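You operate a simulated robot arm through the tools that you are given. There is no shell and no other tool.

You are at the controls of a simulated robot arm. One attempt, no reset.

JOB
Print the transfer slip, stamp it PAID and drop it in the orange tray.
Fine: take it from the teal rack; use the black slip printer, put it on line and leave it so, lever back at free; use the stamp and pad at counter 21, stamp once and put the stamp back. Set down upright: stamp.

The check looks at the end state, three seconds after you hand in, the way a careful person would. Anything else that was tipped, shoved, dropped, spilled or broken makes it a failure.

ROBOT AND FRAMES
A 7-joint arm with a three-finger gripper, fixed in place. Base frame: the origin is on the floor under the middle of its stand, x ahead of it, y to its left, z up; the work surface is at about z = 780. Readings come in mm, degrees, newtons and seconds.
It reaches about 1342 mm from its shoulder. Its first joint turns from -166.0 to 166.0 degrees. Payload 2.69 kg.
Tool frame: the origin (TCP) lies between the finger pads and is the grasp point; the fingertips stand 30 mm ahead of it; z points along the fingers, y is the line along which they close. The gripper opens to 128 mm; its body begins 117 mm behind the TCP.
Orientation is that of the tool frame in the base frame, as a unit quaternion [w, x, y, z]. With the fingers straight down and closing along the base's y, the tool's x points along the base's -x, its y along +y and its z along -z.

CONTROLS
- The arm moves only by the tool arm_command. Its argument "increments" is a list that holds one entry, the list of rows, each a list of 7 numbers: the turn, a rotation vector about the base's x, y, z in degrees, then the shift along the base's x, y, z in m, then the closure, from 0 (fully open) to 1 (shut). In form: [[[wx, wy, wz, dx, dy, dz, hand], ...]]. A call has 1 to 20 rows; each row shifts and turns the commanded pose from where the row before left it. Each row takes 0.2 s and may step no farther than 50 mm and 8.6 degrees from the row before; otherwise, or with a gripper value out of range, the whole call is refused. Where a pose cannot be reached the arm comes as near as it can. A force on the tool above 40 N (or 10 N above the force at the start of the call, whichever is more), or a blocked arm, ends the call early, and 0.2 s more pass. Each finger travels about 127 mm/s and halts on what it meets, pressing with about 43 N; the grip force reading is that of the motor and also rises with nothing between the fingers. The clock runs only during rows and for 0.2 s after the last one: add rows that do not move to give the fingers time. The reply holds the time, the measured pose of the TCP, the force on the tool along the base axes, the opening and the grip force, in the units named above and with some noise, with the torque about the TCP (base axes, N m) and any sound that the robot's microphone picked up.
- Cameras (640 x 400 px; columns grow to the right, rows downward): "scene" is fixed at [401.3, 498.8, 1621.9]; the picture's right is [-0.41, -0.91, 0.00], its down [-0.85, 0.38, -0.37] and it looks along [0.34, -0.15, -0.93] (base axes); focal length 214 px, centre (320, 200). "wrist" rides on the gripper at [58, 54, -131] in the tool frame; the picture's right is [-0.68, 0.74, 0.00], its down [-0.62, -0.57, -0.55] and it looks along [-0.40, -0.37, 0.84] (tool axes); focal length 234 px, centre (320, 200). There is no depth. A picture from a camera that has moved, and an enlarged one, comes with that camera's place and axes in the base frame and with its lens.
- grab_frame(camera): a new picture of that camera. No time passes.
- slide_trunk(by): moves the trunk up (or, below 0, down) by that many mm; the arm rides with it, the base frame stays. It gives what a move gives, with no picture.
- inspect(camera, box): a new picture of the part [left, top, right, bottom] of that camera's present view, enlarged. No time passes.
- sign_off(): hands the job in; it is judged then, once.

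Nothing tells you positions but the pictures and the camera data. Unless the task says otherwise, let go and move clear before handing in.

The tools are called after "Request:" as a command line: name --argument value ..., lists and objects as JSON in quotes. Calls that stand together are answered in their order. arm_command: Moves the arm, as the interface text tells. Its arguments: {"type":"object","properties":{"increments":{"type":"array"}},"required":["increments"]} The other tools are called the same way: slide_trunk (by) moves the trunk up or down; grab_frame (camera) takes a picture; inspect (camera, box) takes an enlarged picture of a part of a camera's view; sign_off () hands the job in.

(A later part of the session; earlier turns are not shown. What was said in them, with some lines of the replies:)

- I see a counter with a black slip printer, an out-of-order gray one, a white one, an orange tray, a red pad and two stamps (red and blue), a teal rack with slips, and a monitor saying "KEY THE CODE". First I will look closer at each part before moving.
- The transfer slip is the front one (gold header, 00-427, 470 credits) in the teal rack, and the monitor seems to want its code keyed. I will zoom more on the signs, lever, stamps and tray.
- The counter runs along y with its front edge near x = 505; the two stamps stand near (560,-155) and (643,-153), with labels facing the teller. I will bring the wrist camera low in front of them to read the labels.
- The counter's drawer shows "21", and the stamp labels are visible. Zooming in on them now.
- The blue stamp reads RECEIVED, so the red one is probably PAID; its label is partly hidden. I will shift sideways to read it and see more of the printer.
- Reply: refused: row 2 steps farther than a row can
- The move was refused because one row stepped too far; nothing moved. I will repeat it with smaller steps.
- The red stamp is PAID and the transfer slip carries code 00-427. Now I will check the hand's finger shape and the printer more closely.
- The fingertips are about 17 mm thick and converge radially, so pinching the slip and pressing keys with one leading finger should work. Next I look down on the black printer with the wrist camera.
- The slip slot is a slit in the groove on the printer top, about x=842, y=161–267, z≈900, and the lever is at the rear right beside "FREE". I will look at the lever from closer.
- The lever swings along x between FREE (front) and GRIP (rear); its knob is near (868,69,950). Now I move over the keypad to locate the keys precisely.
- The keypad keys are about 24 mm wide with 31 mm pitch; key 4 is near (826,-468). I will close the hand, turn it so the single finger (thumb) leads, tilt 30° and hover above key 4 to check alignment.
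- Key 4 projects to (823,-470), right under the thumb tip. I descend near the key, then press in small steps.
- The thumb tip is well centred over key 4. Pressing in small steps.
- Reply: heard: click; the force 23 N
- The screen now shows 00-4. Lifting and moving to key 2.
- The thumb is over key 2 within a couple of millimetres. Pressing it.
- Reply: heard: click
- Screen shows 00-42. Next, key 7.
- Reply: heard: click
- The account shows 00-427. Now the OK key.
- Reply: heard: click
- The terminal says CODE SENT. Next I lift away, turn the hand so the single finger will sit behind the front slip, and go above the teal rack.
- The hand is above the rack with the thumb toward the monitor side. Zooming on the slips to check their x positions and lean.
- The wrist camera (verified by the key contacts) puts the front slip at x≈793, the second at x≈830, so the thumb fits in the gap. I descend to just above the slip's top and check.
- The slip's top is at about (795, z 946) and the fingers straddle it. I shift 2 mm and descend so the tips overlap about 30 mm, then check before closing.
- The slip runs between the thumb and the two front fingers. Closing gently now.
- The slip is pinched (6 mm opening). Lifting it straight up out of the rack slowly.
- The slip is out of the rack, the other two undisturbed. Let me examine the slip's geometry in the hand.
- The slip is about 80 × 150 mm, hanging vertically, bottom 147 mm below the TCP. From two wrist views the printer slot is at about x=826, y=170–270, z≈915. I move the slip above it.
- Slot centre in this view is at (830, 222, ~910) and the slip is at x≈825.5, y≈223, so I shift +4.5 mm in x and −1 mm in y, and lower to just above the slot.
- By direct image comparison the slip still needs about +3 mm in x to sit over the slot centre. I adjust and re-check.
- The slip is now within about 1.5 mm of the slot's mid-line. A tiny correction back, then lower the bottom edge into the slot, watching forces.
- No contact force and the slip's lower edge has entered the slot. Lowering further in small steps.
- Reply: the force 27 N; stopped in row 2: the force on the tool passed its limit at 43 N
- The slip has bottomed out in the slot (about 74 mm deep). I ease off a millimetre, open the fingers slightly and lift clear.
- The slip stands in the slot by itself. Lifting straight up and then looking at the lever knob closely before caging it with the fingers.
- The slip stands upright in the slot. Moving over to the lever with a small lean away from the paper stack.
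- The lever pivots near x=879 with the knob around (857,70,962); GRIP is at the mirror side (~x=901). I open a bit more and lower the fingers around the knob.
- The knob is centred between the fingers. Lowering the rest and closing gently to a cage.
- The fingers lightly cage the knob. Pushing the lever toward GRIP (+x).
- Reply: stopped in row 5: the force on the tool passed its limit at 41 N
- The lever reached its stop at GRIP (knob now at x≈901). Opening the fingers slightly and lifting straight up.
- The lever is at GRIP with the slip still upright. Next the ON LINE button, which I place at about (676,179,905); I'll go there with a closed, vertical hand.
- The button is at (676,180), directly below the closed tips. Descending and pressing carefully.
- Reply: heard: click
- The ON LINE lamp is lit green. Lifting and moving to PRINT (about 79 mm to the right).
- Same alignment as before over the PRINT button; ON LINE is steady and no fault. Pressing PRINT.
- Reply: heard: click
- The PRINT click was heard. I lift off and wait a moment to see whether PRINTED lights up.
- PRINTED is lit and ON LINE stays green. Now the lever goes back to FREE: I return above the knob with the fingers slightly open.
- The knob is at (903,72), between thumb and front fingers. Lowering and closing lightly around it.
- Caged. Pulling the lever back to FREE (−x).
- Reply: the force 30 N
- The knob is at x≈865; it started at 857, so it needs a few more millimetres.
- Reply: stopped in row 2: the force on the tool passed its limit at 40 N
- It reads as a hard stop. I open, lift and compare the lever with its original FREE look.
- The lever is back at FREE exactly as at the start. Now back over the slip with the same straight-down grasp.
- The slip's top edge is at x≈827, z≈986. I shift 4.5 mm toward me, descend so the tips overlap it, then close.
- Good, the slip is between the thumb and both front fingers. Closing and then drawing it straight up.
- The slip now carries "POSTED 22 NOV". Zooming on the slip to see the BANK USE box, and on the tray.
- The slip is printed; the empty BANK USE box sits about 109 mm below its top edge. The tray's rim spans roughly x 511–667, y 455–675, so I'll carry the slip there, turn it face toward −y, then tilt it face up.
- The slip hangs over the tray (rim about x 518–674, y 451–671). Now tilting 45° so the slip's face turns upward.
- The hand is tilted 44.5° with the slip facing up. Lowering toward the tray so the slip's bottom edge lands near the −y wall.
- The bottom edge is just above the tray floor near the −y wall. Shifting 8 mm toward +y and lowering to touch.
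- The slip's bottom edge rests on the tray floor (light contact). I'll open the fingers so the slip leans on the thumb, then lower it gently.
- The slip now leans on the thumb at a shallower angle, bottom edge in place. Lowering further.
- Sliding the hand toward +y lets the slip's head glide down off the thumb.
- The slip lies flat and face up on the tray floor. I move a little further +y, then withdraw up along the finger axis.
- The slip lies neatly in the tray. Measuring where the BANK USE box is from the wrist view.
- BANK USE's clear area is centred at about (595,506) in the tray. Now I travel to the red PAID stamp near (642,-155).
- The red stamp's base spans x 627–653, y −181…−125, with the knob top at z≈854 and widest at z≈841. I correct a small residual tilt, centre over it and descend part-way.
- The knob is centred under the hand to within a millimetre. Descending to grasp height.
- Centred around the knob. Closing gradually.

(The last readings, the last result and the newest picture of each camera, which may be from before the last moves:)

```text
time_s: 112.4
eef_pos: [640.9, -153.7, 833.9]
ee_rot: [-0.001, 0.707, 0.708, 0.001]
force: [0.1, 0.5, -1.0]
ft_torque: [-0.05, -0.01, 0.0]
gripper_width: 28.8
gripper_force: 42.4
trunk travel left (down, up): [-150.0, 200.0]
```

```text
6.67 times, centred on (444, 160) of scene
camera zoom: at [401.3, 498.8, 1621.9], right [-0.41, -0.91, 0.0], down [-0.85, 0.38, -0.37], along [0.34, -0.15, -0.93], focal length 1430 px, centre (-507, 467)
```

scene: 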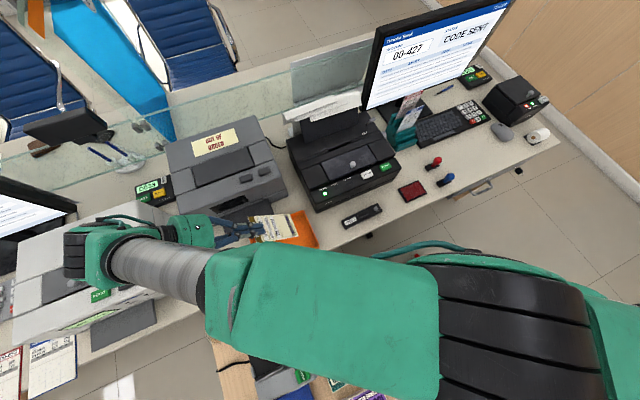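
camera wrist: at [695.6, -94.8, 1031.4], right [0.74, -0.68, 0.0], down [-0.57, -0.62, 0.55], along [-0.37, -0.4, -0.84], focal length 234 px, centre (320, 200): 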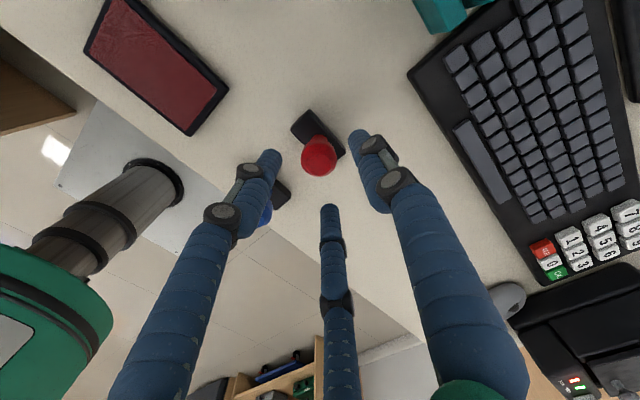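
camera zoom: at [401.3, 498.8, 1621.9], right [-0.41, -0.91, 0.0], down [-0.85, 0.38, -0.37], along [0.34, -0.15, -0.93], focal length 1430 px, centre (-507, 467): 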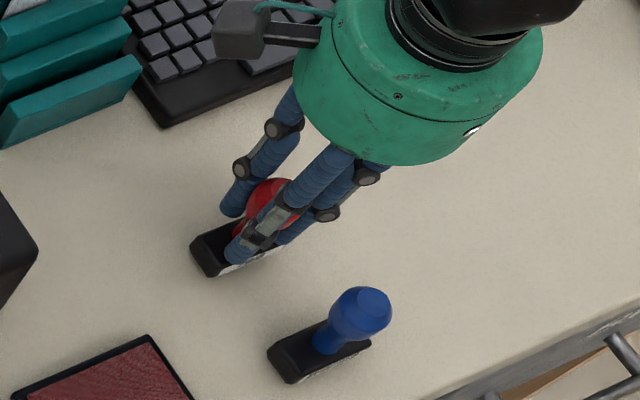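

Gripped firmly. Lifting straight up and checking that the stamp hangs straight.

Request:
arm_command --increments '[[[0, 0, 0, 0, 0, 0.01, 1], [0, 0, 0, 0, 0, 0.02, 1], [0, 0, 0, 0, 0, 0.03, 1], [0, 0, 0, 0, 0, 0.03, 1], [0, 0, 0, 0, 0, 0, 1]]]'

Request:
inspect --camera "wrist" --box '[240, 100, 400, 200]'

Request:
inspect --camera "scene" --box '[396, 110, 492, 170]'

Request:
grab_frame --camera "wrist"

```text
time_s: 113.6
eef_pos: [639.9, -153.3, 925.2]
ee_rot: [0.0, 0.707, 0.707, 0.0]
force: [-1.0, -0.4, -0.6]
ft_torque: [-0.03, -0.01, -0.01]
gripper_width: 28.3
gripper_force: 43.1
trunk travel left (down, up): [-150.0, 200.0]
```

```text
4.00 times, centred on (320, 150) of wrist
camera zoom: at [693.2, -93.7, 1054.9], right [0.74, -0.68, 0.0], down [-0.57, -0.62, 0.55], along [-0.37, -0.4, -0.84], focal length 937 px, centre (320, 400)
```

zoom: 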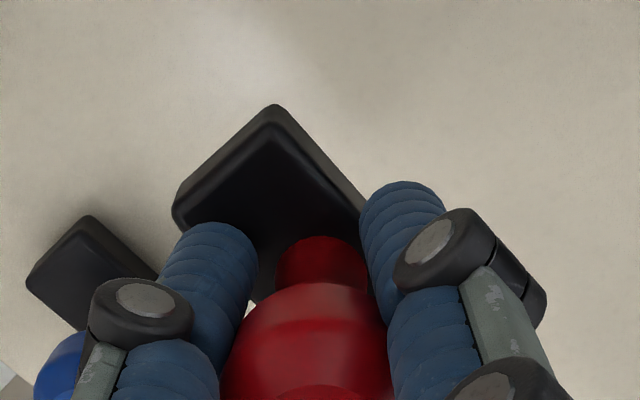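

```text
6.67 times, centred on (444, 140) of scene
camera zoom: at [401.3, 498.8, 1621.9], right [-0.41, -0.91, 0.0], down [-0.85, 0.38, -0.37], along [0.34, -0.15, -0.93], focal length 1430 px, centre (-507, 600)
```

zoom: 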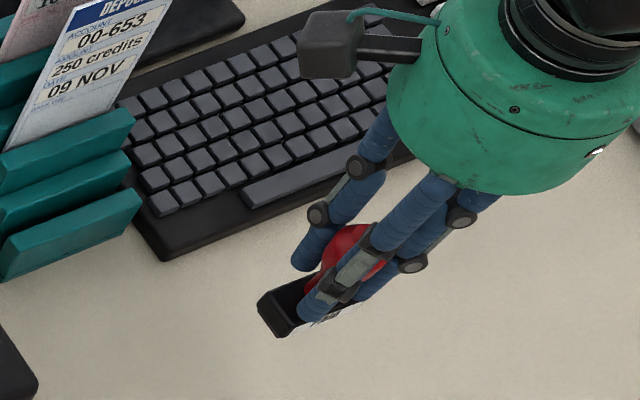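

```text
taken
camera wrist: at [693.2, -93.7, 1054.9], right [0.74, -0.68, 0.0], down [-0.57, -0.62, 0.55], along [-0.37, -0.4, -0.84], focal length 234 px, centre (320, 200)
```

wrist: 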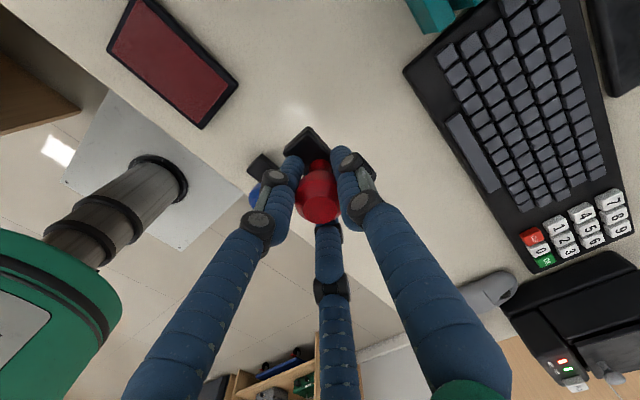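

The stamp hangs straight. Now measuring the ink pad from here.

Request:
inspect --camera "wrist" --box '[92, 0, 252, 100]'

Request:
inspect --camera "wrist" --box '[152, 50, 248, 135]'

```text
4.00 times, centred on (172, 50) of wrist
camera zoom: at [693.2, -93.7, 1054.9], right [0.74, -0.68, 0.0], down [-0.57, -0.62, 0.55], along [-0.37, -0.4, -0.84], focal length 937 px, centre (912, 800)
```

zoom: 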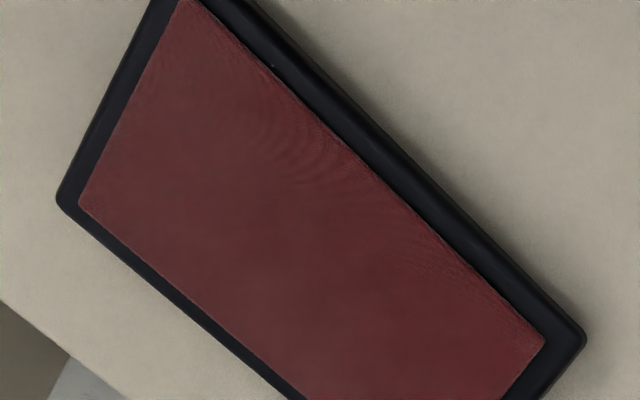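

```text
4.71 times, centred on (200, 92) of wrist
camera zoom: at [693.2, -93.7, 1054.9], right [0.74, -0.68, 0.0], down [-0.57, -0.62, 0.55], along [-0.37, -0.4, -0.84], focal length 1102 px, centre (885, 706)
```

zoom: 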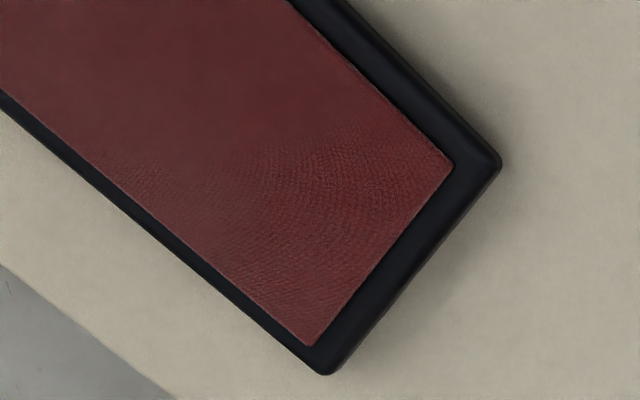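

The ink area spans x 547–602, y −54…38. Moving the stamp over its centre (575,−8) and descending.

Request:
arm_command --increments '[[[0, 0, 0, -0.013, 0.029, 0, 1], [0, 0, 0, -0.013, 0.029, 0, 1], [0, 0, 0, -0.013, 0.029, 0, 1], [0, 0, 0, -0.013, 0.029, 0, 1], [0, 0, 0, -0.013, 0.029, 0, 1], [0, 0, 0, 0, 0, -0.025, 1], [0, 0, 0, 0, 0, -0.025, 1], [0, 0, 0, 0, 0, 0, 1]]]'

Request:
grab_frame --camera "wrist"

Request:
inspect --camera "scene" --box '[364, 150, 460, 210]'

```text
time_s: 115.4
eef_pos: [576.0, -7.6, 874.2]
ee_rot: [-0.001, 0.707, 0.708, 0.0]
force: [0.6, -0.8, -1.0]
ft_torque: [0.0, 0.04, 0.0]
gripper_width: 28.4
gripper_force: 42.9
trunk travel left (down, up): [-150.0, 200.0]
```

```text
taken
camera wrist: at [630.5, 51.1, 1004.8], right [0.74, -0.68, 0.0], down [-0.56, -0.62, 0.55], along [-0.37, -0.4, -0.84], focal length 234 px, centre (320, 200)
```

wrist: 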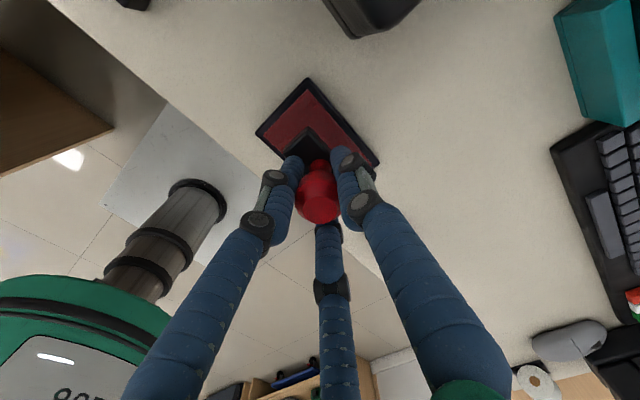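

```text
6.67 times, centred on (412, 180) of scene
camera zoom: at [401.3, 498.8, 1621.9], right [-0.41, -0.91, 0.0], down [-0.85, 0.38, -0.37], along [0.34, -0.15, -0.93], focal length 1430 px, centre (-293, 333)
```

zoom: 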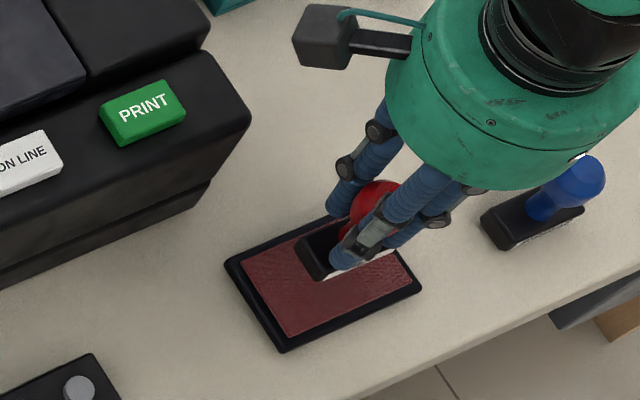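

Request:
arm_command --increments '[[[0, 0, 0, 0, 0, -0.012, 1], [0, 0, 0, 0, 0, -0.008, 1], [0, 0, 0, 0, 0, 0, 1]]]'

Request:
arm_command --increments '[[[0, 0, 0, 0, 0, -0.003, 1], [0, 0, 0, 0, 0, -0.003, 1], [0, 0, 0, 0, 0, 0, 1]]]'

Request:
inspect --camera "scene" --box '[364, 150, 460, 210]'

```text
time_s: 116.2
eef_pos: [577.5, -6.7, 854.4]
ee_rot: [-0.001, 0.707, 0.707, 0.001]
force: [-0.4, -0.1, 0.2]
ft_torque: [0.02, 0.02, 0.01]
gripper_width: 28.5
gripper_force: 42.9
trunk travel left (down, up): [-150.0, 200.0]
```

```text
time_s: 117.0
eef_pos: [577.7, -8.1, 849.4]
ee_rot: [-0.001, 0.708, 0.707, 0.0]
force: [-0.2, -0.1, -1.7]
ft_torque: [0.0, -0.02, 0.03]
gripper_width: 28.1
gripper_force: 43.2
trunk travel left (down, up): [-150.0, 200.0]
```

```text
6.67 times, centred on (412, 180) of scene
camera zoom: at [401.3, 498.8, 1621.9], right [-0.41, -0.91, 0.0], down [-0.85, 0.38, -0.37], along [0.34, -0.15, -0.93], focal length 1430 px, centre (-293, 333)
```

zoom: 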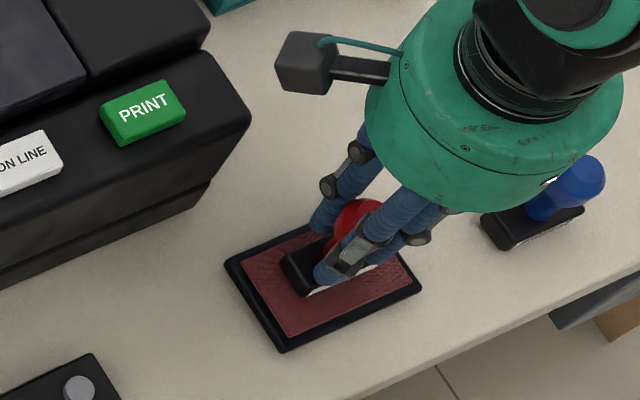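

Request:
arm_command --increments '[[[0, 0, 0, 0, 0, -0.002, 1], [0, 0, 0, 0, 0, -0.002, 1], [0, 0, 0, 0, 0, 0, 1]]]'

Request:
arm_command --increments '[[[0, 0, 0, 0, 0, -0.002, 1], [0, 0, 0, 0, 0, 0, 1]]]'

```text
time_s: 117.8
eef_pos: [578.8, -7.8, 845.0]
ee_rot: [0.0, 0.708, 0.707, 0.001]
force: [-3.1, -0.6, 22.8]
ft_torque: [0.22, 0.18, -0.02]
gripper_width: 30.0
gripper_force: 42.6
trunk travel left (down, up): [-150.0, 200.0]
```

```text
time_s: 118.4
eef_pos: [578.9, -8.7, 844.4]
ee_rot: [0.0, 0.707, 0.707, 0.002]
force: [1.4, 2.1, 35.5]
ft_torque: [0.02, -0.06, 0.0]
gripper_width: 29.6
gripper_force: 42.9
trunk travel left (down, up): [-150.0, 200.0]
```

The stamp met the pad with about 35 N, so it should be inked. Lifting and carrying it to the tray while turning 90°, so its text lines up with the slip.

Request:
arm_command --increments '[[[0, 0, 0, 0, 0, 0.01, 1], [0, 0, 0, 0, 0, 0.03, 1], [0, 0, 0, 0, 0, 0.04, 1], [0, 0, 0, 0, 0, 0.04, 1], [0, 0, 0, 0, 0.02, 0, 1], [0, 0, 0, 0.001, 0.038, 0, 1], [0, 0, 7.5, 0.001, 0.038, 0, 1], [0, 0, 7.5, 0.001, 0.038, 0, 1], [0, 0, 7.5, 0.001, 0.038, 0, 1], [0, 0, 7.5, 0.001, 0.038, 0, 1], [0, 0, 7.5, 0.002, 0.038, 0, 1], [0, 0, 7.5, 0.002, 0.038, 0, 1], [0, 0, 7.5, 0.002, 0.038, 0, 1], [0, 0, 7.5, 0.002, 0.038, 0, 1], [0, 0, 7.5, 0.002, 0.038, 0, 1], [0, 0, 7.5, 0.002, 0.038, 0, 1], [0, 0, 7.5, 0.002, 0.038, 0, 1], [0, 0, 7.5, 0.002, 0.038, 0, 1], [0, 0, 0, 0, 0.038, 0, 1], [0, 0, 0, 0, 0, 0, 1]]]'

Request:
grab_frame --camera "wrist"

Request:
inspect --camera "scene" --box '[214, 180, 342, 260]'

Request:
inspect --camera "scene" --box '[364, 150, 460, 210]'

```text
time_s: 122.6
eef_pos: [598.5, 541.9, 962.9]
ee_rot: [0.0, 0.0, 1.0, 0.0]
force: [0.3, 0.8, -0.3]
ft_torque: [-0.04, -0.01, -0.03]
gripper_width: 28.1
gripper_force: 43.6
trunk travel left (down, up): [-150.0, 200.0]
```

```text
taken
camera wrist: at [538.9, 596.5, 1093.8], right [0.68, 0.74, 0.0], down [0.62, -0.56, 0.55], along [0.4, -0.37, -0.84], focal length 234 px, centre (320, 200)
```

wrist: 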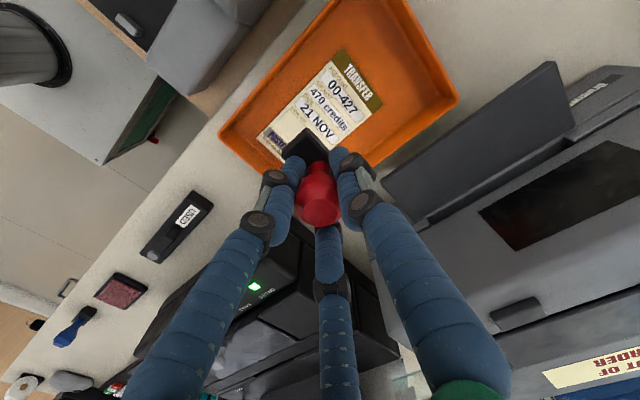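

```text
5.00 times, centred on (278, 220) of scene
camera zoom: at [401.3, 498.8, 1621.9], right [-0.41, -0.91, 0.0], down [-0.85, 0.38, -0.37], along [0.34, -0.15, -0.93], focal length 1072 px, centre (530, 100)
```

zoom: 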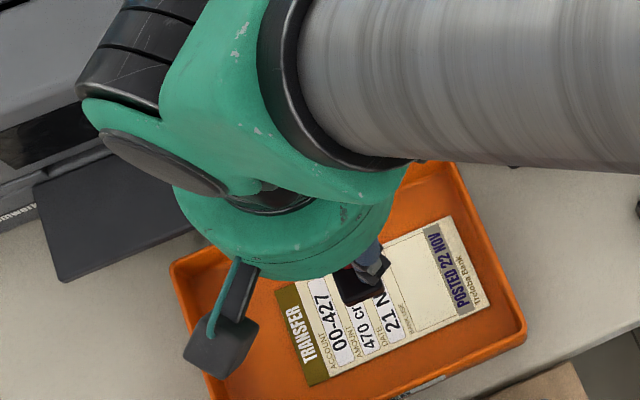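

```text
6.67 times, centred on (412, 180) of scene
camera zoom: at [401.3, 498.8, 1621.9], right [-0.41, -0.91, 0.0], down [-0.85, 0.38, -0.37], along [0.34, -0.15, -0.93], focal length 1430 px, centre (-293, 333)
```

zoom: 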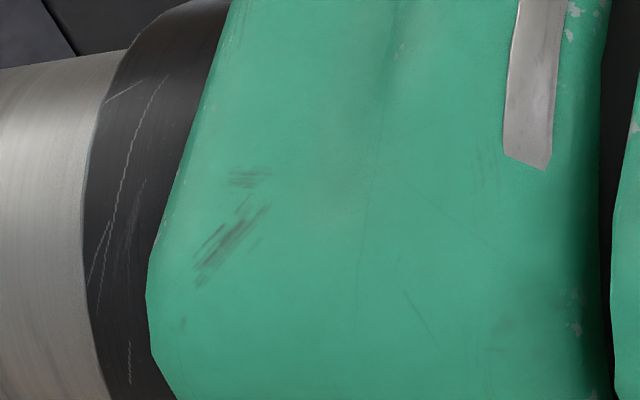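

Aligning over the BANK USE box: moving to about (595.5,504) and lowering part-way for a check.

Request:
arm_command --increments '[[[0, 0, 0, -0.003, -0.02, 0, 1], [0, 0, 0, 0, -0.018, -0.02, 1], [0, 0, 0, 0, 0, -0.03, 1], [0, 0, 0, 0, 0, -0.02, 1], [0, 0, 0, 0, 0, 0, 1]]]'

Request:
grab_frame --camera "wrist"

Request:
inspect --camera "wrist" --box '[208, 30, 400, 150]'

Request:
inspect --camera "scene" --box '[252, 200, 348, 260]'

```text
time_s: 123.8
eef_pos: [594.2, 504.5, 894.0]
ee_rot: [0.0, 0.0, 1.0, 0.0]
force: [1.2, 0.1, -1.0]
ft_torque: [0.02, 0.02, -0.02]
gripper_width: 28.2
gripper_force: 43.1
trunk travel left (down, up): [-150.0, 200.0]
```

```text
taken
camera wrist: at [534.7, 559.8, 1023.9], right [0.68, 0.74, 0.0], down [0.62, -0.57, 0.55], along [0.4, -0.37, -0.84], focal length 234 px, centre (320, 200)
```

wrist: 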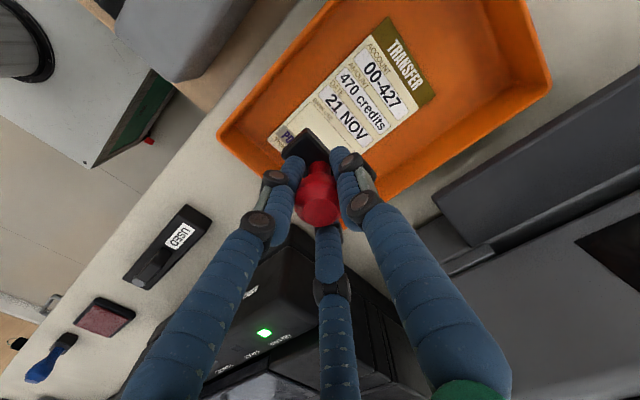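

```text
3.33 times, centred on (304, 90) of wrist
camera zoom: at [534.7, 559.8, 1023.9], right [0.68, 0.74, 0.0], down [0.62, -0.57, 0.55], along [0.4, -0.37, -0.84], focal length 781 px, centre (373, 567)
```

zoom: 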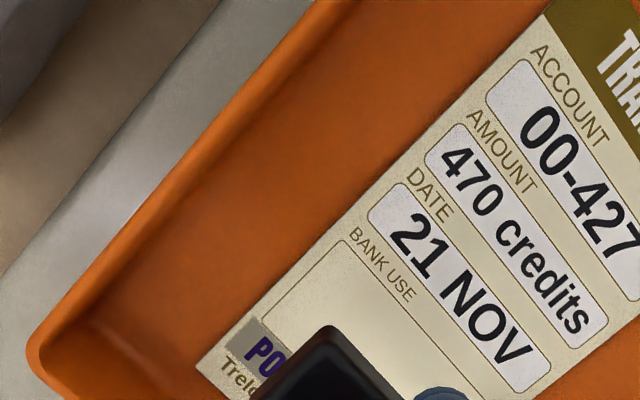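

```text
6.67 times, centred on (300, 230) of scene
camera zoom: at [401.3, 498.8, 1621.9], right [-0.41, -0.91, 0.0], down [-0.85, 0.38, -0.37], along [0.34, -0.15, -0.93], focal length 1430 px, centre (453, 0)
```

zoom: 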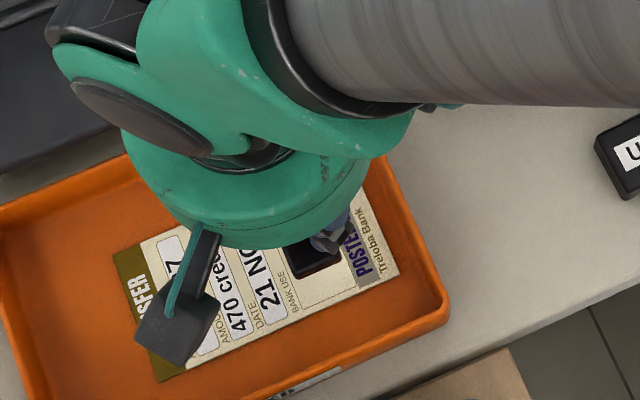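

Request:
inspect --camera "wrist" --box '[240, 100, 400, 200]'

```text
4.00 times, centred on (320, 150) of wrist
camera zoom: at [534.7, 559.8, 1023.9], right [0.68, 0.74, 0.0], down [0.62, -0.57, 0.55], along [0.4, -0.37, -0.84], focal length 937 px, centre (320, 400)
```

zoom: 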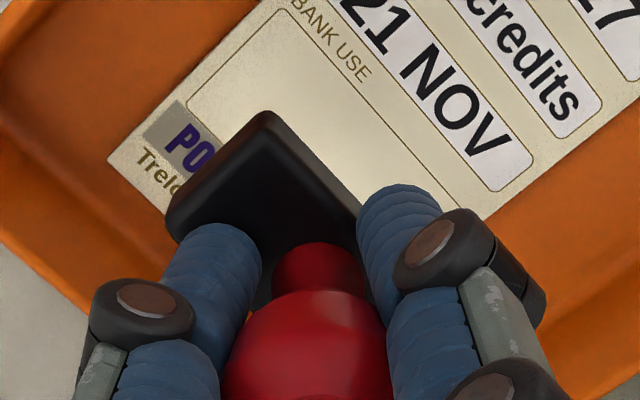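

The stamp needs about +4 mm in x to be centred in the BANK USE box; y is right. Adjusting and lowering to just above the slip.

Request:
arm_command --increments '[[[0, 0, 0, 0.004, 0, 0, 1], [0, 0, 0, 0, 0, -0.02, 1], [0, 0, 0, 0, 0, -0.015, 1], [0, 0, 0, 0, 0, -0.008, 1], [0, 0, 0, 0, 0, 0, 1]]]'

Request:
inspect --camera "wrist" --box '[240, 100, 400, 200]'

Request:
inspect --camera "scene" --box '[252, 200, 348, 260]'

```text
time_s: 125.0
eef_pos: [598.2, 505.2, 849.4]
ee_rot: [-0.001, 0.0, 1.0, 0.001]
force: [-0.6, 0.7, -0.5]
ft_torque: [0.0, -0.02, -0.04]
gripper_width: 28.5
gripper_force: 42.8
trunk travel left (down, up): [-150.0, 200.0]
```

```text
4.00 times, centred on (320, 150) of wrist
camera zoom: at [538.9, 559.6, 981.0], right [0.68, 0.74, 0.0], down [0.62, -0.57, 0.55], along [0.4, -0.37, -0.84], focal length 937 px, centre (320, 400)
```

zoom: 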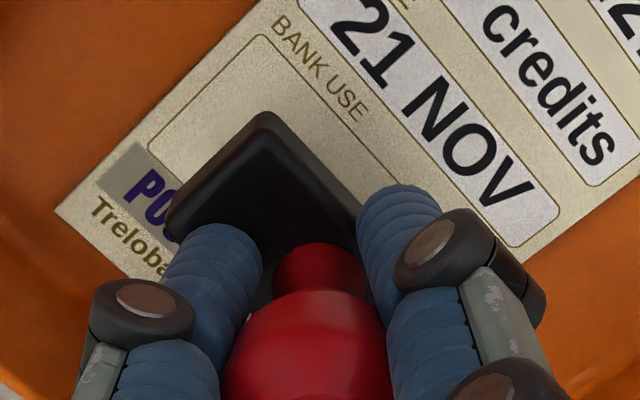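

```text
6.67 times, centred on (300, 230) of scene
camera zoom: at [401.3, 498.8, 1621.9], right [-0.41, -0.91, 0.0], down [-0.85, 0.38, -0.37], along [0.34, -0.15, -0.93], focal length 1430 px, centre (453, 0)
```

zoom: 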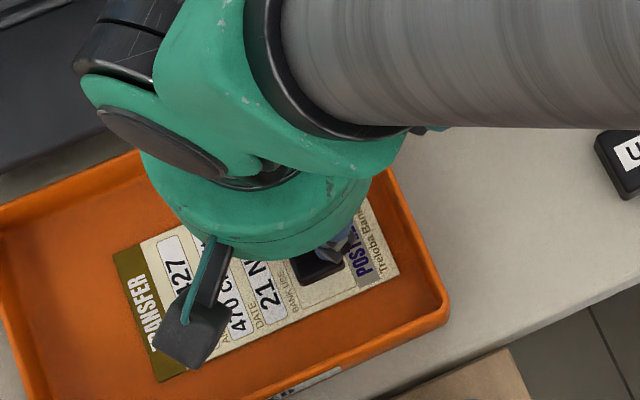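

Stamp is centred in the box in both directions. Pressing down once.

Request:
arm_command --increments '[[[0, 0, 0, 0, 0, -0.004, 1], [0, 0, 0, 0, 0, -0.003, 1], [0, 0, 0, 0, 0, 0, 1]]]'

Request:
arm_command --increments '[[[0, 0, 0, 0, 0, -0.002, 1], [0, 0, 0, 0, 0, 0, 1]]]'

```text
time_s: 125.8
eef_pos: [597.8, 504.9, 842.0]
ee_rot: [-0.001, 0.0, 1.0, 0.0]
force: [0.8, 0.1, -1.2]
ft_torque: [-0.04, 0.01, -0.01]
gripper_width: 28.1
gripper_force: 43.0
trunk travel left (down, up): [-150.0, 200.0]
```

```text
time_s: 126.4
eef_pos: [598.8, 505.1, 839.3]
ee_rot: [0.0, 0.0, 1.0, 0.0]
force: [0.2, 1.1, -0.7]
ft_torque: [-0.01, 0.0, 0.02]
gripper_width: 28.3
gripper_force: 43.2
trunk travel left (down, up): [-150.0, 200.0]
```

Request:
arm_command --increments '[[[0, 0, 0, 0, 0, -0.002, 1], [0, 0, 0, 0, 0, 0, 1]]]'

Request:
arm_command --increments '[[[0, 0, 0, 0, 0, -0.002, 1], [0, 0, 0, 0, 0, 0, 1]]]'

```text
time_s: 127.0
eef_pos: [598.0, 503.7, 838.6]
ee_rot: [0.0, 0.0, 1.0, 0.0]
force: [-0.3, -0.3, -0.8]
ft_torque: [0.03, 0.0, 0.05]
gripper_width: 28.1
gripper_force: 43.1
trunk travel left (down, up): [-150.0, 200.0]
```

```text
time_s: 127.6
eef_pos: [597.3, 503.8, 836.4]
ee_rot: [0.001, 0.0, 1.0, 0.0]
force: [-0.4, -0.3, 3.8]
ft_torque: [0.02, 0.06, 0.01]
gripper_width: 28.1
gripper_force: 42.5
trunk travel left (down, up): [-150.0, 200.0]
```

Contact has begun (about 4 N). Pressing a bit more firmly, without lifting.

Request:
arm_command --increments '[[[0, 0, 0, 0, 0, -0.002, 1], [0, 0, 0, 0, 0, 0, 1]]]'

Request:
arm_command --increments '[[[0, 0, 0, 0, 0, -0.0015, 1], [0, 0, 0, 0, 0, 0, 1]]]'

```text
time_s: 128.2
eef_pos: [598.8, 505.4, 835.0]
ee_rot: [0.0, 0.0, 1.0, 0.001]
force: [0.0, -0.2, 15.0]
ft_torque: [0.03, 0.19, -0.02]
gripper_width: 28.9
gripper_force: 43.1
trunk travel left (down, up): [-150.0, 200.0]
```

```text
time_s: 128.8
eef_pos: [598.2, 505.8, 835.7]
ee_rot: [0.0, 0.0, 1.0, 0.001]
force: [0.5, 0.5, 26.3]
ft_torque: [0.14, 0.21, -0.02]
gripper_width: 28.6
gripper_force: 43.4
trunk travel left (down, up): [-150.0, 200.0]
```

26 N of press. Lifting straight up and looking at the imprint.

Request:
arm_command --increments '[[[0, 0, 0, 0, 0, 0.01, 1], [0, 0, 0, 0, 0, 0.03, 1], [0, 0, 0, 0, 0, 0.04, 1], [0, 0, 0, 0, 0, 0.04, 1], [0, 0, 0, 0, 0, 0, 1]]]'

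Request:
grab_frame --camera "wrist"

Request:
inspect --camera "scene" --box '[252, 200, 348, 260]'

Request:
inspect --camera "wrist" --box '[240, 80, 400, 180]'

```text
time_s: 130.0
eef_pos: [596.6, 502.9, 952.7]
ee_rot: [-0.001, 0.0, 1.0, 0.0]
force: [0.0, -0.2, 0.1]
ft_torque: [0.0, -0.02, -0.01]
gripper_width: 28.9
gripper_force: 43.4
trunk travel left (down, up): [-150.0, 200.0]
```

```text
taken
camera wrist: at [537.9, 557.5, 1084.7], right [0.68, 0.74, 0.0], down [0.62, -0.57, 0.55], along [0.4, -0.37, -0.84], focal length 234 px, centre (320, 200)
```

wrist: 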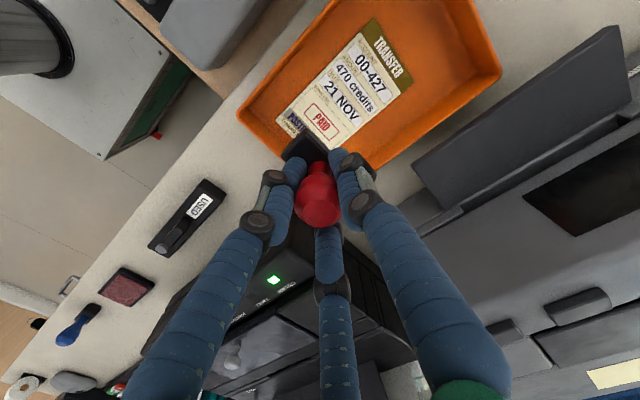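

```text
6.67 times, centred on (300, 230) of scene
camera zoom: at [401.3, 498.8, 1621.9], right [-0.41, -0.91, 0.0], down [-0.85, 0.38, -0.37], along [0.34, -0.15, -0.93], focal length 1430 px, centre (453, 0)
```

zoom: 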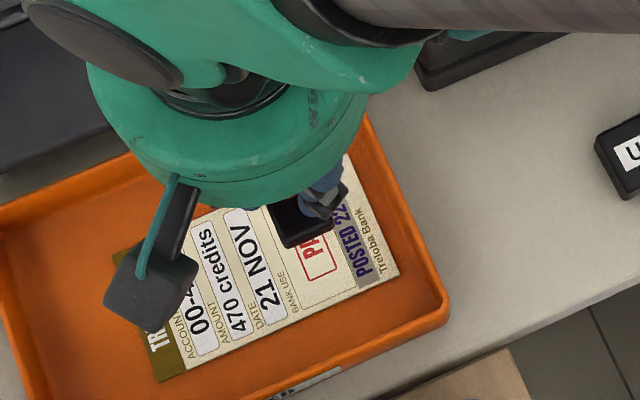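

```text
4.00 times, centred on (320, 130) of wrist
camera zoom: at [537.9, 557.5, 1084.7], right [0.68, 0.74, 0.0], down [0.62, -0.57, 0.55], along [0.4, -0.37, -0.84], focal length 937 px, centre (320, 480)
```

zoom: 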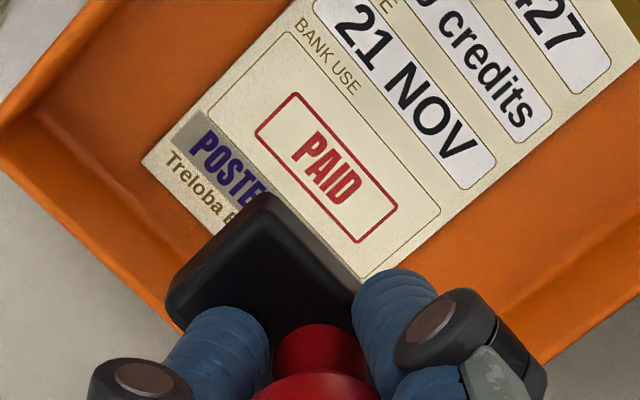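

The imprint "PAID" sits squarely in the BANK USE box. Now returning the stamp to its original place, turning it back −90°.

Request:
arm_command --increments '[[[0, 0, 0, 0, -0.02, 0.01, 1], [0, 0, 0, 0.002, -0.037, 0, 1], [0, 0, -7.5, 0.002, -0.037, 0, 1], [0, 0, -7.5, 0.002, -0.037, 0, 1], [0, 0, -7.5, 0.002, -0.037, 0, 1], [0, 0, -7.5, 0.002, -0.037, 0, 1], [0, 0, -7.5, 0.002, -0.037, 0, 1], [0, 0, -7.5, 0.002, -0.037, 0, 1], [0, 0, -7.5, 0.002, -0.037, 0, 1], [0, 0, -7.5, 0.002, -0.037, 0, 1], [0, 0, -7.5, 0.002, -0.037, 0, 1], [0, 0, -7.5, 0.002, -0.037, 0, 1], [0, 0, -7.5, 0.002, -0.037, 0, 1], [0, 0, -7.5, 0.002, -0.037, 0, 1], [0, 0, 0, 0.004, -0.037, 0, 1], [0, 0, 0, 0.004, -0.037, 0, 1], [0, 0, 0, 0.004, -0.037, 0, 1], [0, 0, 0, 0.004, -0.03, 0, 1], [0, 0, 0, 0.001, -0.015, 0, 1], [0, 0, 0, 0, 0, 0, 1]]]'

Request:
grab_frame --camera "wrist"

Request:
inspect --camera "scene" --box '[396, 110, 492, 170]'

```text
time_s: 134.2
eef_pos: [644.2, -153.2, 962.7]
ee_rot: [-0.001, 0.707, 0.707, 0.0]
force: [-0.6, -0.2, -1.4]
ft_torque: [0.03, 0.01, 0.01]
gripper_width: 28.5
gripper_force: 43.2
trunk travel left (down, up): [-150.0, 200.0]
```

```text
taken
camera wrist: at [696.9, -93.2, 1093.5], right [0.74, -0.68, 0.0], down [-0.57, -0.62, 0.55], along [-0.37, -0.4, -0.84], focal length 234 px, centre (320, 200)
```

wrist: 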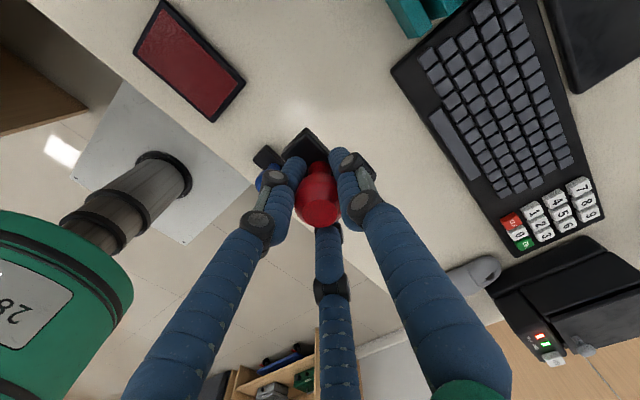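

```text
6.67 times, centred on (444, 140) of scene
camera zoom: at [401.3, 498.8, 1621.9], right [-0.41, -0.91, 0.0], down [-0.85, 0.38, -0.37], along [0.34, -0.15, -0.93], focal length 1430 px, centre (-507, 600)
```

zoom: 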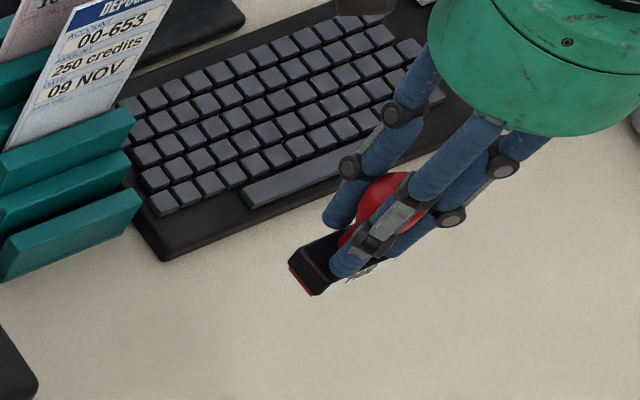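

Over its spot, 4 mm too far in x. Correcting and lowering toward the counter.

Request:
arm_command --increments '[[[0, 0, 0, -0.004, 0, -0.02, 1], [0, 0, 0, 0, 0, -0.03, 1], [0, 0, 0, 0, 0, -0.03, 1], [0, 0, 0, 0, 0, -0.025, 1], [0, 0, 0, 0, 0, -0.015, 1], [0, 0, 0, 0, 0, 0, 1]]]'

Request:
inspect --camera "scene" --box '[396, 130, 492, 190]'

Request:
inspect --camera "wrist" --box '[240, 100, 400, 200]'

```text
time_s: 135.6
eef_pos: [639.3, -151.8, 841.6]
ee_rot: [-0.001, 0.707, 0.708, 0.0]
force: [-0.7, 0.1, -0.9]
ft_torque: [0.01, 0.01, 0.01]
gripper_width: 28.6
gripper_force: 42.8
trunk travel left (down, up): [-150.0, 200.0]
```

```text
6.67 times, centred on (444, 160) of scene
camera zoom: at [401.3, 498.8, 1621.9], right [-0.41, -0.91, 0.0], down [-0.85, 0.38, -0.37], along [0.34, -0.15, -0.93], focal length 1430 px, centre (-507, 467)
```

zoom: 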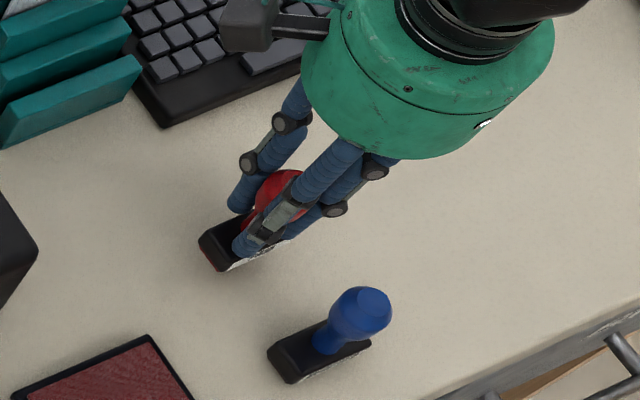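

```text
4.00 times, centred on (320, 150) of wrist
camera zoom: at [692.4, -93.4, 972.6], right [0.74, -0.68, 0.0], down [-0.57, -0.62, 0.55], along [-0.37, -0.4, -0.84], focal length 937 px, centre (320, 400)
```

zoom: 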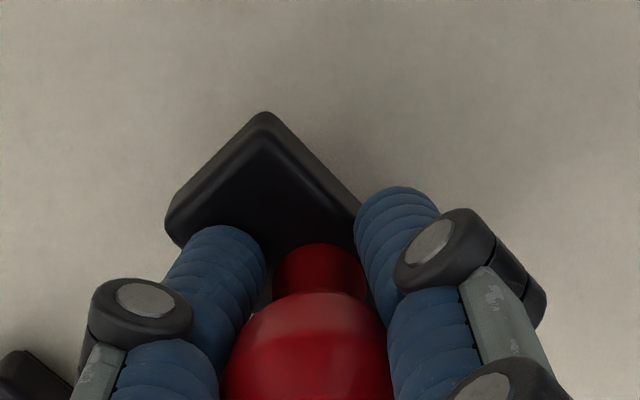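

Request:
arm_command --increments '[[[0, 0, 0, 0, -0.001, -0.004, 1], [0, 0, 0, 0, 0, -0.003, 1], [0, 0, 0, 0, 0, 0, 1]]]'

Request:
arm_command --increments '[[[0, 0, 0, 0, 0, -0.0015, 1], [0, 0, 0, 0, 0, 0, 1]]]'

Request:
arm_command --increments '[[[0, 0, 0, 0, 0, -0.0015, 1], [0, 0, 0, 0, 0, 0, 1]]]'

```text
time_s: 136.4
eef_pos: [637.8, -151.7, 835.9]
ee_rot: [-0.001, 0.707, 0.707, 0.001]
force: [0.5, -0.1, -0.6]
ft_torque: [-0.01, -0.02, 0.02]
gripper_width: 28.2
gripper_force: 43.0
trunk travel left (down, up): [-150.0, 200.0]
```

```text
time_s: 137.0
eef_pos: [638.4, -152.2, 833.9]
ee_rot: [0.0, 0.707, 0.707, 0.001]
force: [0.7, 0.5, -0.9]
ft_torque: [0.0, 0.01, 0.01]
gripper_width: 28.5
gripper_force: 43.3
trunk travel left (down, up): [-150.0, 200.0]
```

```text
time_s: 137.6
eef_pos: [637.4, -152.7, 832.3]
ee_rot: [-0.001, 0.707, 0.707, 0.001]
force: [-0.6, 0.4, -0.3]
ft_torque: [-0.01, 0.03, -0.02]
gripper_width: 28.4
gripper_force: 42.8
trunk travel left (down, up): [-150.0, 200.0]
```

Request:
arm_command --increments '[[[0, 0, 0, 0.002, -0.001, -0.0015, 1], [0, 0, 0, 0, 0, 0, 1]]]'

Request:
arm_command --increments '[[[0, 0, 0, 0, 0, -0.0015, 1], [0, 0, 0, 0, 0, 0, 1]]]'

Request:
arm_command --increments '[[[0, 0, 0, 0, 0, -0.0015, 1], [0, 0, 0, 0, 0, 0, 1]]]'

```text
time_s: 138.2
eef_pos: [641.5, -155.1, 830.4]
ee_rot: [0.0, 0.708, 0.707, 0.0]
force: [-0.3, -0.9, -0.8]
ft_torque: [0.04, 0.04, 0.03]
gripper_width: 28.4
gripper_force: 43.1
trunk travel left (down, up): [-150.0, 200.0]
```

```text
time_s: 138.8
eef_pos: [640.3, -155.0, 828.6]
ee_rot: [0.0, 0.707, 0.707, 0.001]
force: [0.1, -0.2, 1.9]
ft_torque: [-0.03, 0.03, -0.02]
gripper_width: 28.2
gripper_force: 43.1
trunk travel left (down, up): [-150.0, 200.0]
```

```text
time_s: 139.4
eef_pos: [640.8, -154.8, 829.6]
ee_rot: [0.001, 0.707, 0.707, 0.001]
force: [-3.0, 1.3, 19.0]
ft_torque: [0.13, 0.14, -0.04]
gripper_width: 28.4
gripper_force: 42.4
trunk travel left (down, up): [-150.0, 200.0]
```

The stamp is down on the counter. Easing off a millimetre and opening the fingers slowly.

Request:
arm_command --increments '[[[0, 0, 0, 0, 0, 0.0015, 1], [0, 0, 0, 0, 0, 0, 0.8], [0, 0, 0, 0, 0, 0, 0.77], [0, 0, 0, 0, 0, 0, 0.74], [0, 0, 0, 0, 0, 0, 0.7], [0, 0, 0, 0, 0, 0, 0.64], [0, 0, 0, 0, 0, 0, 0.57], [0, 0, 0, 0, 0, 0, 0.55], [0, 0, 0, 0, 0, 0, 0.55]]]'

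Request:
inspect --camera "wrist" --box '[240, 120, 400, 220]'

Request:
inspect --camera "scene" --box '[396, 130, 492, 190]'

```text
time_s: 141.4
eef_pos: [640.9, -153.7, 829.1]
ee_rot: [-0.001, 0.708, 0.707, 0.001]
force: [0.5, 0.2, 1.2]
ft_torque: [-0.05, 0.0, 0.0]
gripper_width: 57.6
gripper_force: 0.0
trunk travel left (down, up): [-150.0, 200.0]
```

```text
4.00 times, centred on (320, 170) of wrist
camera zoom: at [692.8, -94.5, 960.1], right [0.74, -0.68, 0.0], down [-0.57, -0.62, 0.55], along [-0.37, -0.4, -0.84], focal length 937 px, centre (320, 320)
```

zoom: 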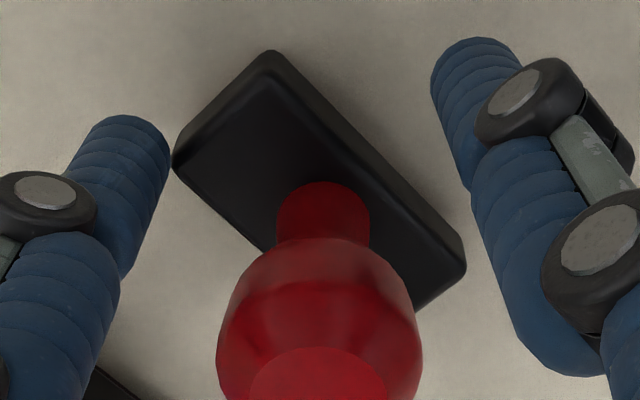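

```text
6.67 times, centred on (444, 160) of scene
camera zoom: at [401.3, 498.8, 1621.9], right [-0.41, -0.91, 0.0], down [-0.85, 0.38, -0.37], along [0.34, -0.15, -0.93], focal length 1430 px, centre (-507, 467)
```

zoom: 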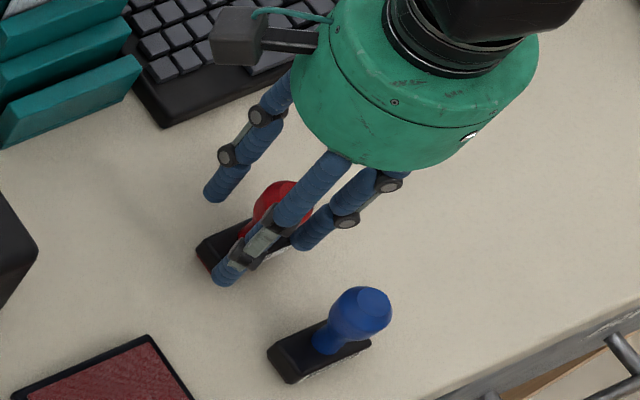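

The stamp stands upright and free of the fingers. Lifting straight up and then moving clear.

Request:
arm_command --increments '[[[0, 0, 0, 0, 0, 0.015, 0.55], [0, 0, 0, 0, 0, 0.03, 0.55], [0, 0, 0, 0, 0, 0.04, 0.55], [0, 0, 0, 0, 0, 0.045, 0.55], [0, 0, 0, 0, 0, 0.045, 0.55], [0, 0, 0, 0, 0, 0.045, 0.55], [0, 0, 0, -0.01, -0.03, 0.03, 0.55], [0, 0, 0, -0.02, -0.035, 0.02, 0.55], [0, 0, 0, -0.02, -0.035, 0.02, 0.55], [0, 0, 0, -0.02, -0.035, 0, 0.55], [0, 0, 0, 0, 0, 0, 0.55]]]'

Request:
grab_frame --camera "scene"

Request:
inspect --camera "scene" --box '[380, 130, 476, 190]'

Request:
inspect --camera "scene" --box '[236, 200, 332, 260]'

Request:
inspect --camera "scene" --box '[280, 90, 440, 190]'

Request:
grab_frame --camera "wrist"

```text
time_s: 143.8
eef_pos: [567.3, -288.7, 1121.7]
ee_rot: [-0.001, 0.707, 0.707, 0.002]
force: [-1.4, -0.2, 0.0]
ft_torque: [0.02, -0.01, 0.01]
gripper_width: 57.7
gripper_force: 0.2
trunk travel left (down, up): [-150.0, 200.0]
```

```text
taken
```

scene: 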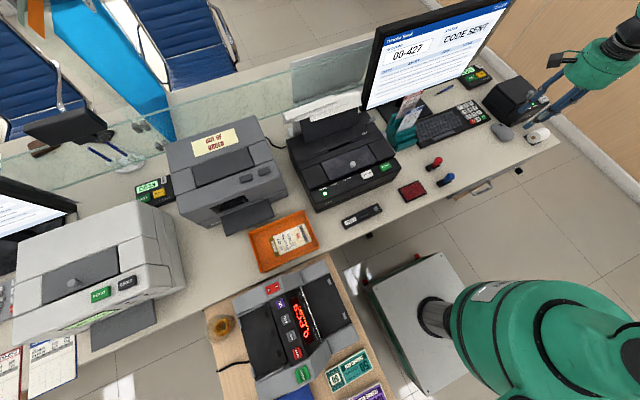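

```text
6.67 times, centred on (428, 160) of scene
camera zoom: at [401.3, 498.8, 1621.9], right [-0.41, -0.91, 0.0], down [-0.85, 0.38, -0.37], along [0.34, -0.15, -0.93], focal length 1430 px, centre (-400, 467)
```

zoom: 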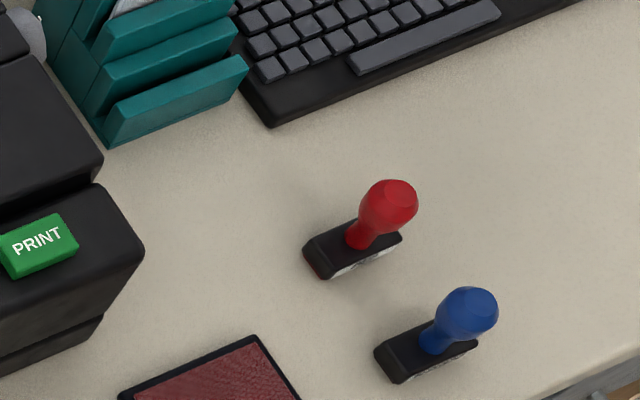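

```text
6.67 times, centred on (284, 230) of scene
camera zoom: at [401.3, 498.8, 1621.9], right [-0.41, -0.91, 0.0], down [-0.85, 0.38, -0.37], along [0.34, -0.15, -0.93], focal length 1430 px, centre (560, 0)
```

zoom: 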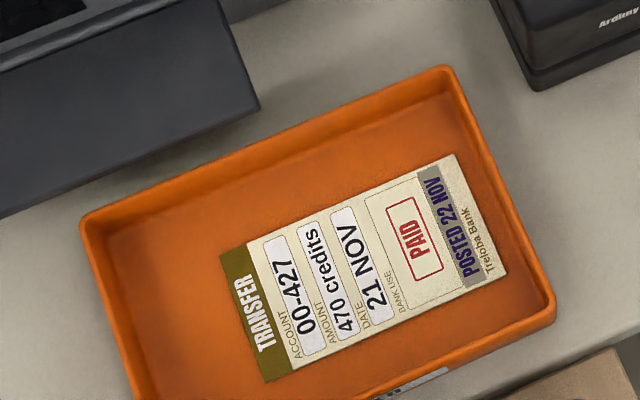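

```text
4.00 times, centred on (360, 140) of scene
camera zoom: at [401.3, 498.8, 1621.9], right [-0.41, -0.91, 0.0], down [-0.85, 0.38, -0.37], along [0.34, -0.15, -0.93], focal length 858 px, centre (160, 440)
```

zoom: 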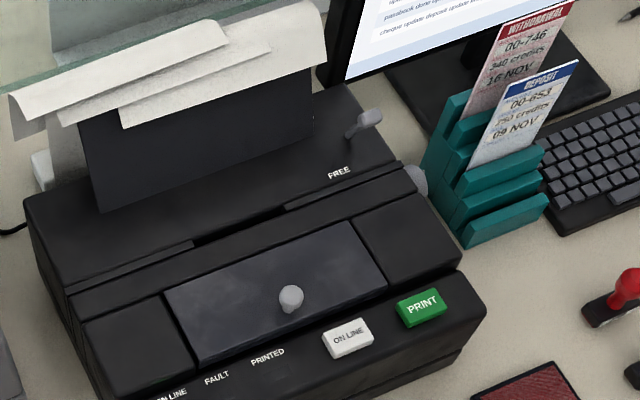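

```text
taken
camera wrist: at [620.0, -229.7, 1252.8], right [0.74, -0.68, 0.0], down [-0.57, -0.62, 0.55], along [-0.37, -0.4, -0.84], focal length 234 px, centre (320, 200)
```

wrist: 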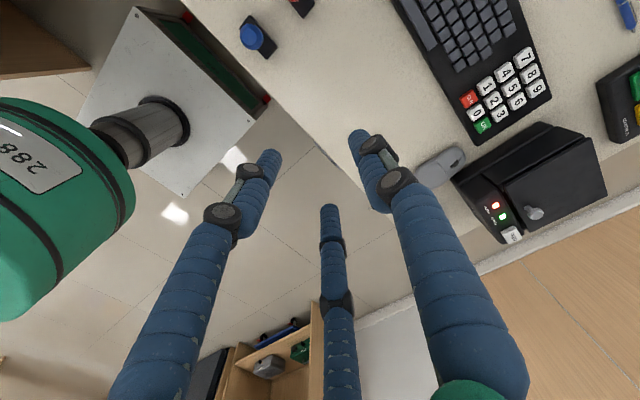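

All looks right; a final check of the ON LINE lamp before handing in.

Request:
inspect --camera "scene" --box '[300, 150, 380, 200]'

Request:
inspect --camera "scene" --box '[330, 70, 426, 130]'

```text
8.00 times, centred on (340, 175) of scene
camera zoom: at [401.3, 498.8, 1621.9], right [-0.41, -0.91, 0.0], down [-0.85, 0.38, -0.37], along [0.34, -0.15, -0.93], focal length 1716 px, centre (160, 400)
```

zoom: 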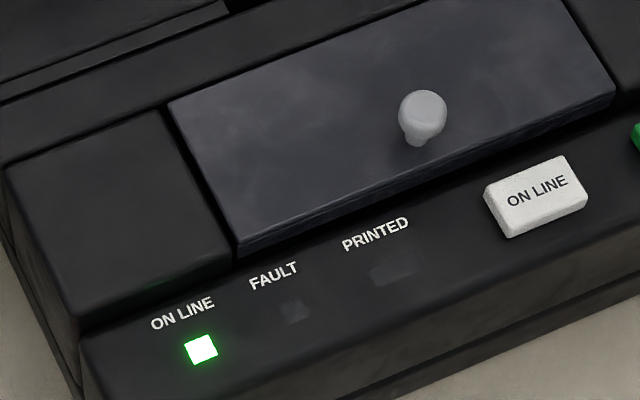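

```text
6.67 times, centred on (378, 100) of scene
camera zoom: at [401.3, 498.8, 1621.9], right [-0.41, -0.91, 0.0], down [-0.85, 0.38, -0.37], along [0.34, -0.15, -0.93], focal length 1430 px, centre (-67, 867)
```

zoom: 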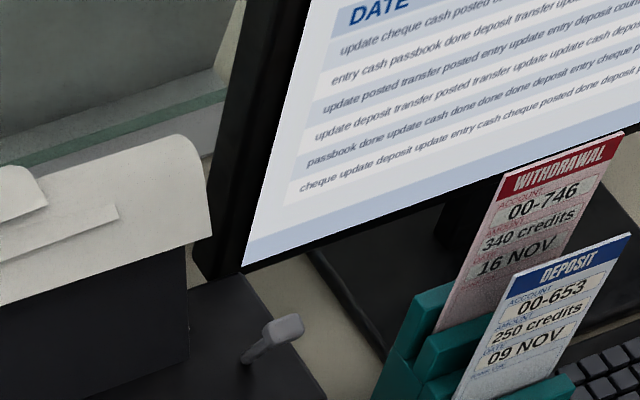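

The printer is on line, the lever is at FREE, and the printed slip, stamped PAID, lies in the orange tray. The stamp is back upright in its place and the arm is clear, so I am handing in.

Request:
sign_off

```text
The job is handed in.
```

I printed the transfer slip, stamped it PAID once, and left it in the orange tray. My last pictures before handing in showed everything as the job asked. I don't have the check's result.

- **Slip:** I took it from the teal rack and keyed its code, 00-427, at the terminal because the screen asked for it. The black printer printed "POSTED 22 NOV" on it. It now lies flat and face up in the tray.
- **Stamp:** The PAID mark sits inside the BANK USE box. I stamped the slip after laying it in the tray, not before. The red stamp is back upright within a few millimetres of where it stood.
- **Printer:** It is on line, with the green lamp lit and no fault showing. The lever is back at FREE.
- **Everything else:** The other two slips, the blue stamp and the pad looked undisturbed, and the arm was clear when I handed in.
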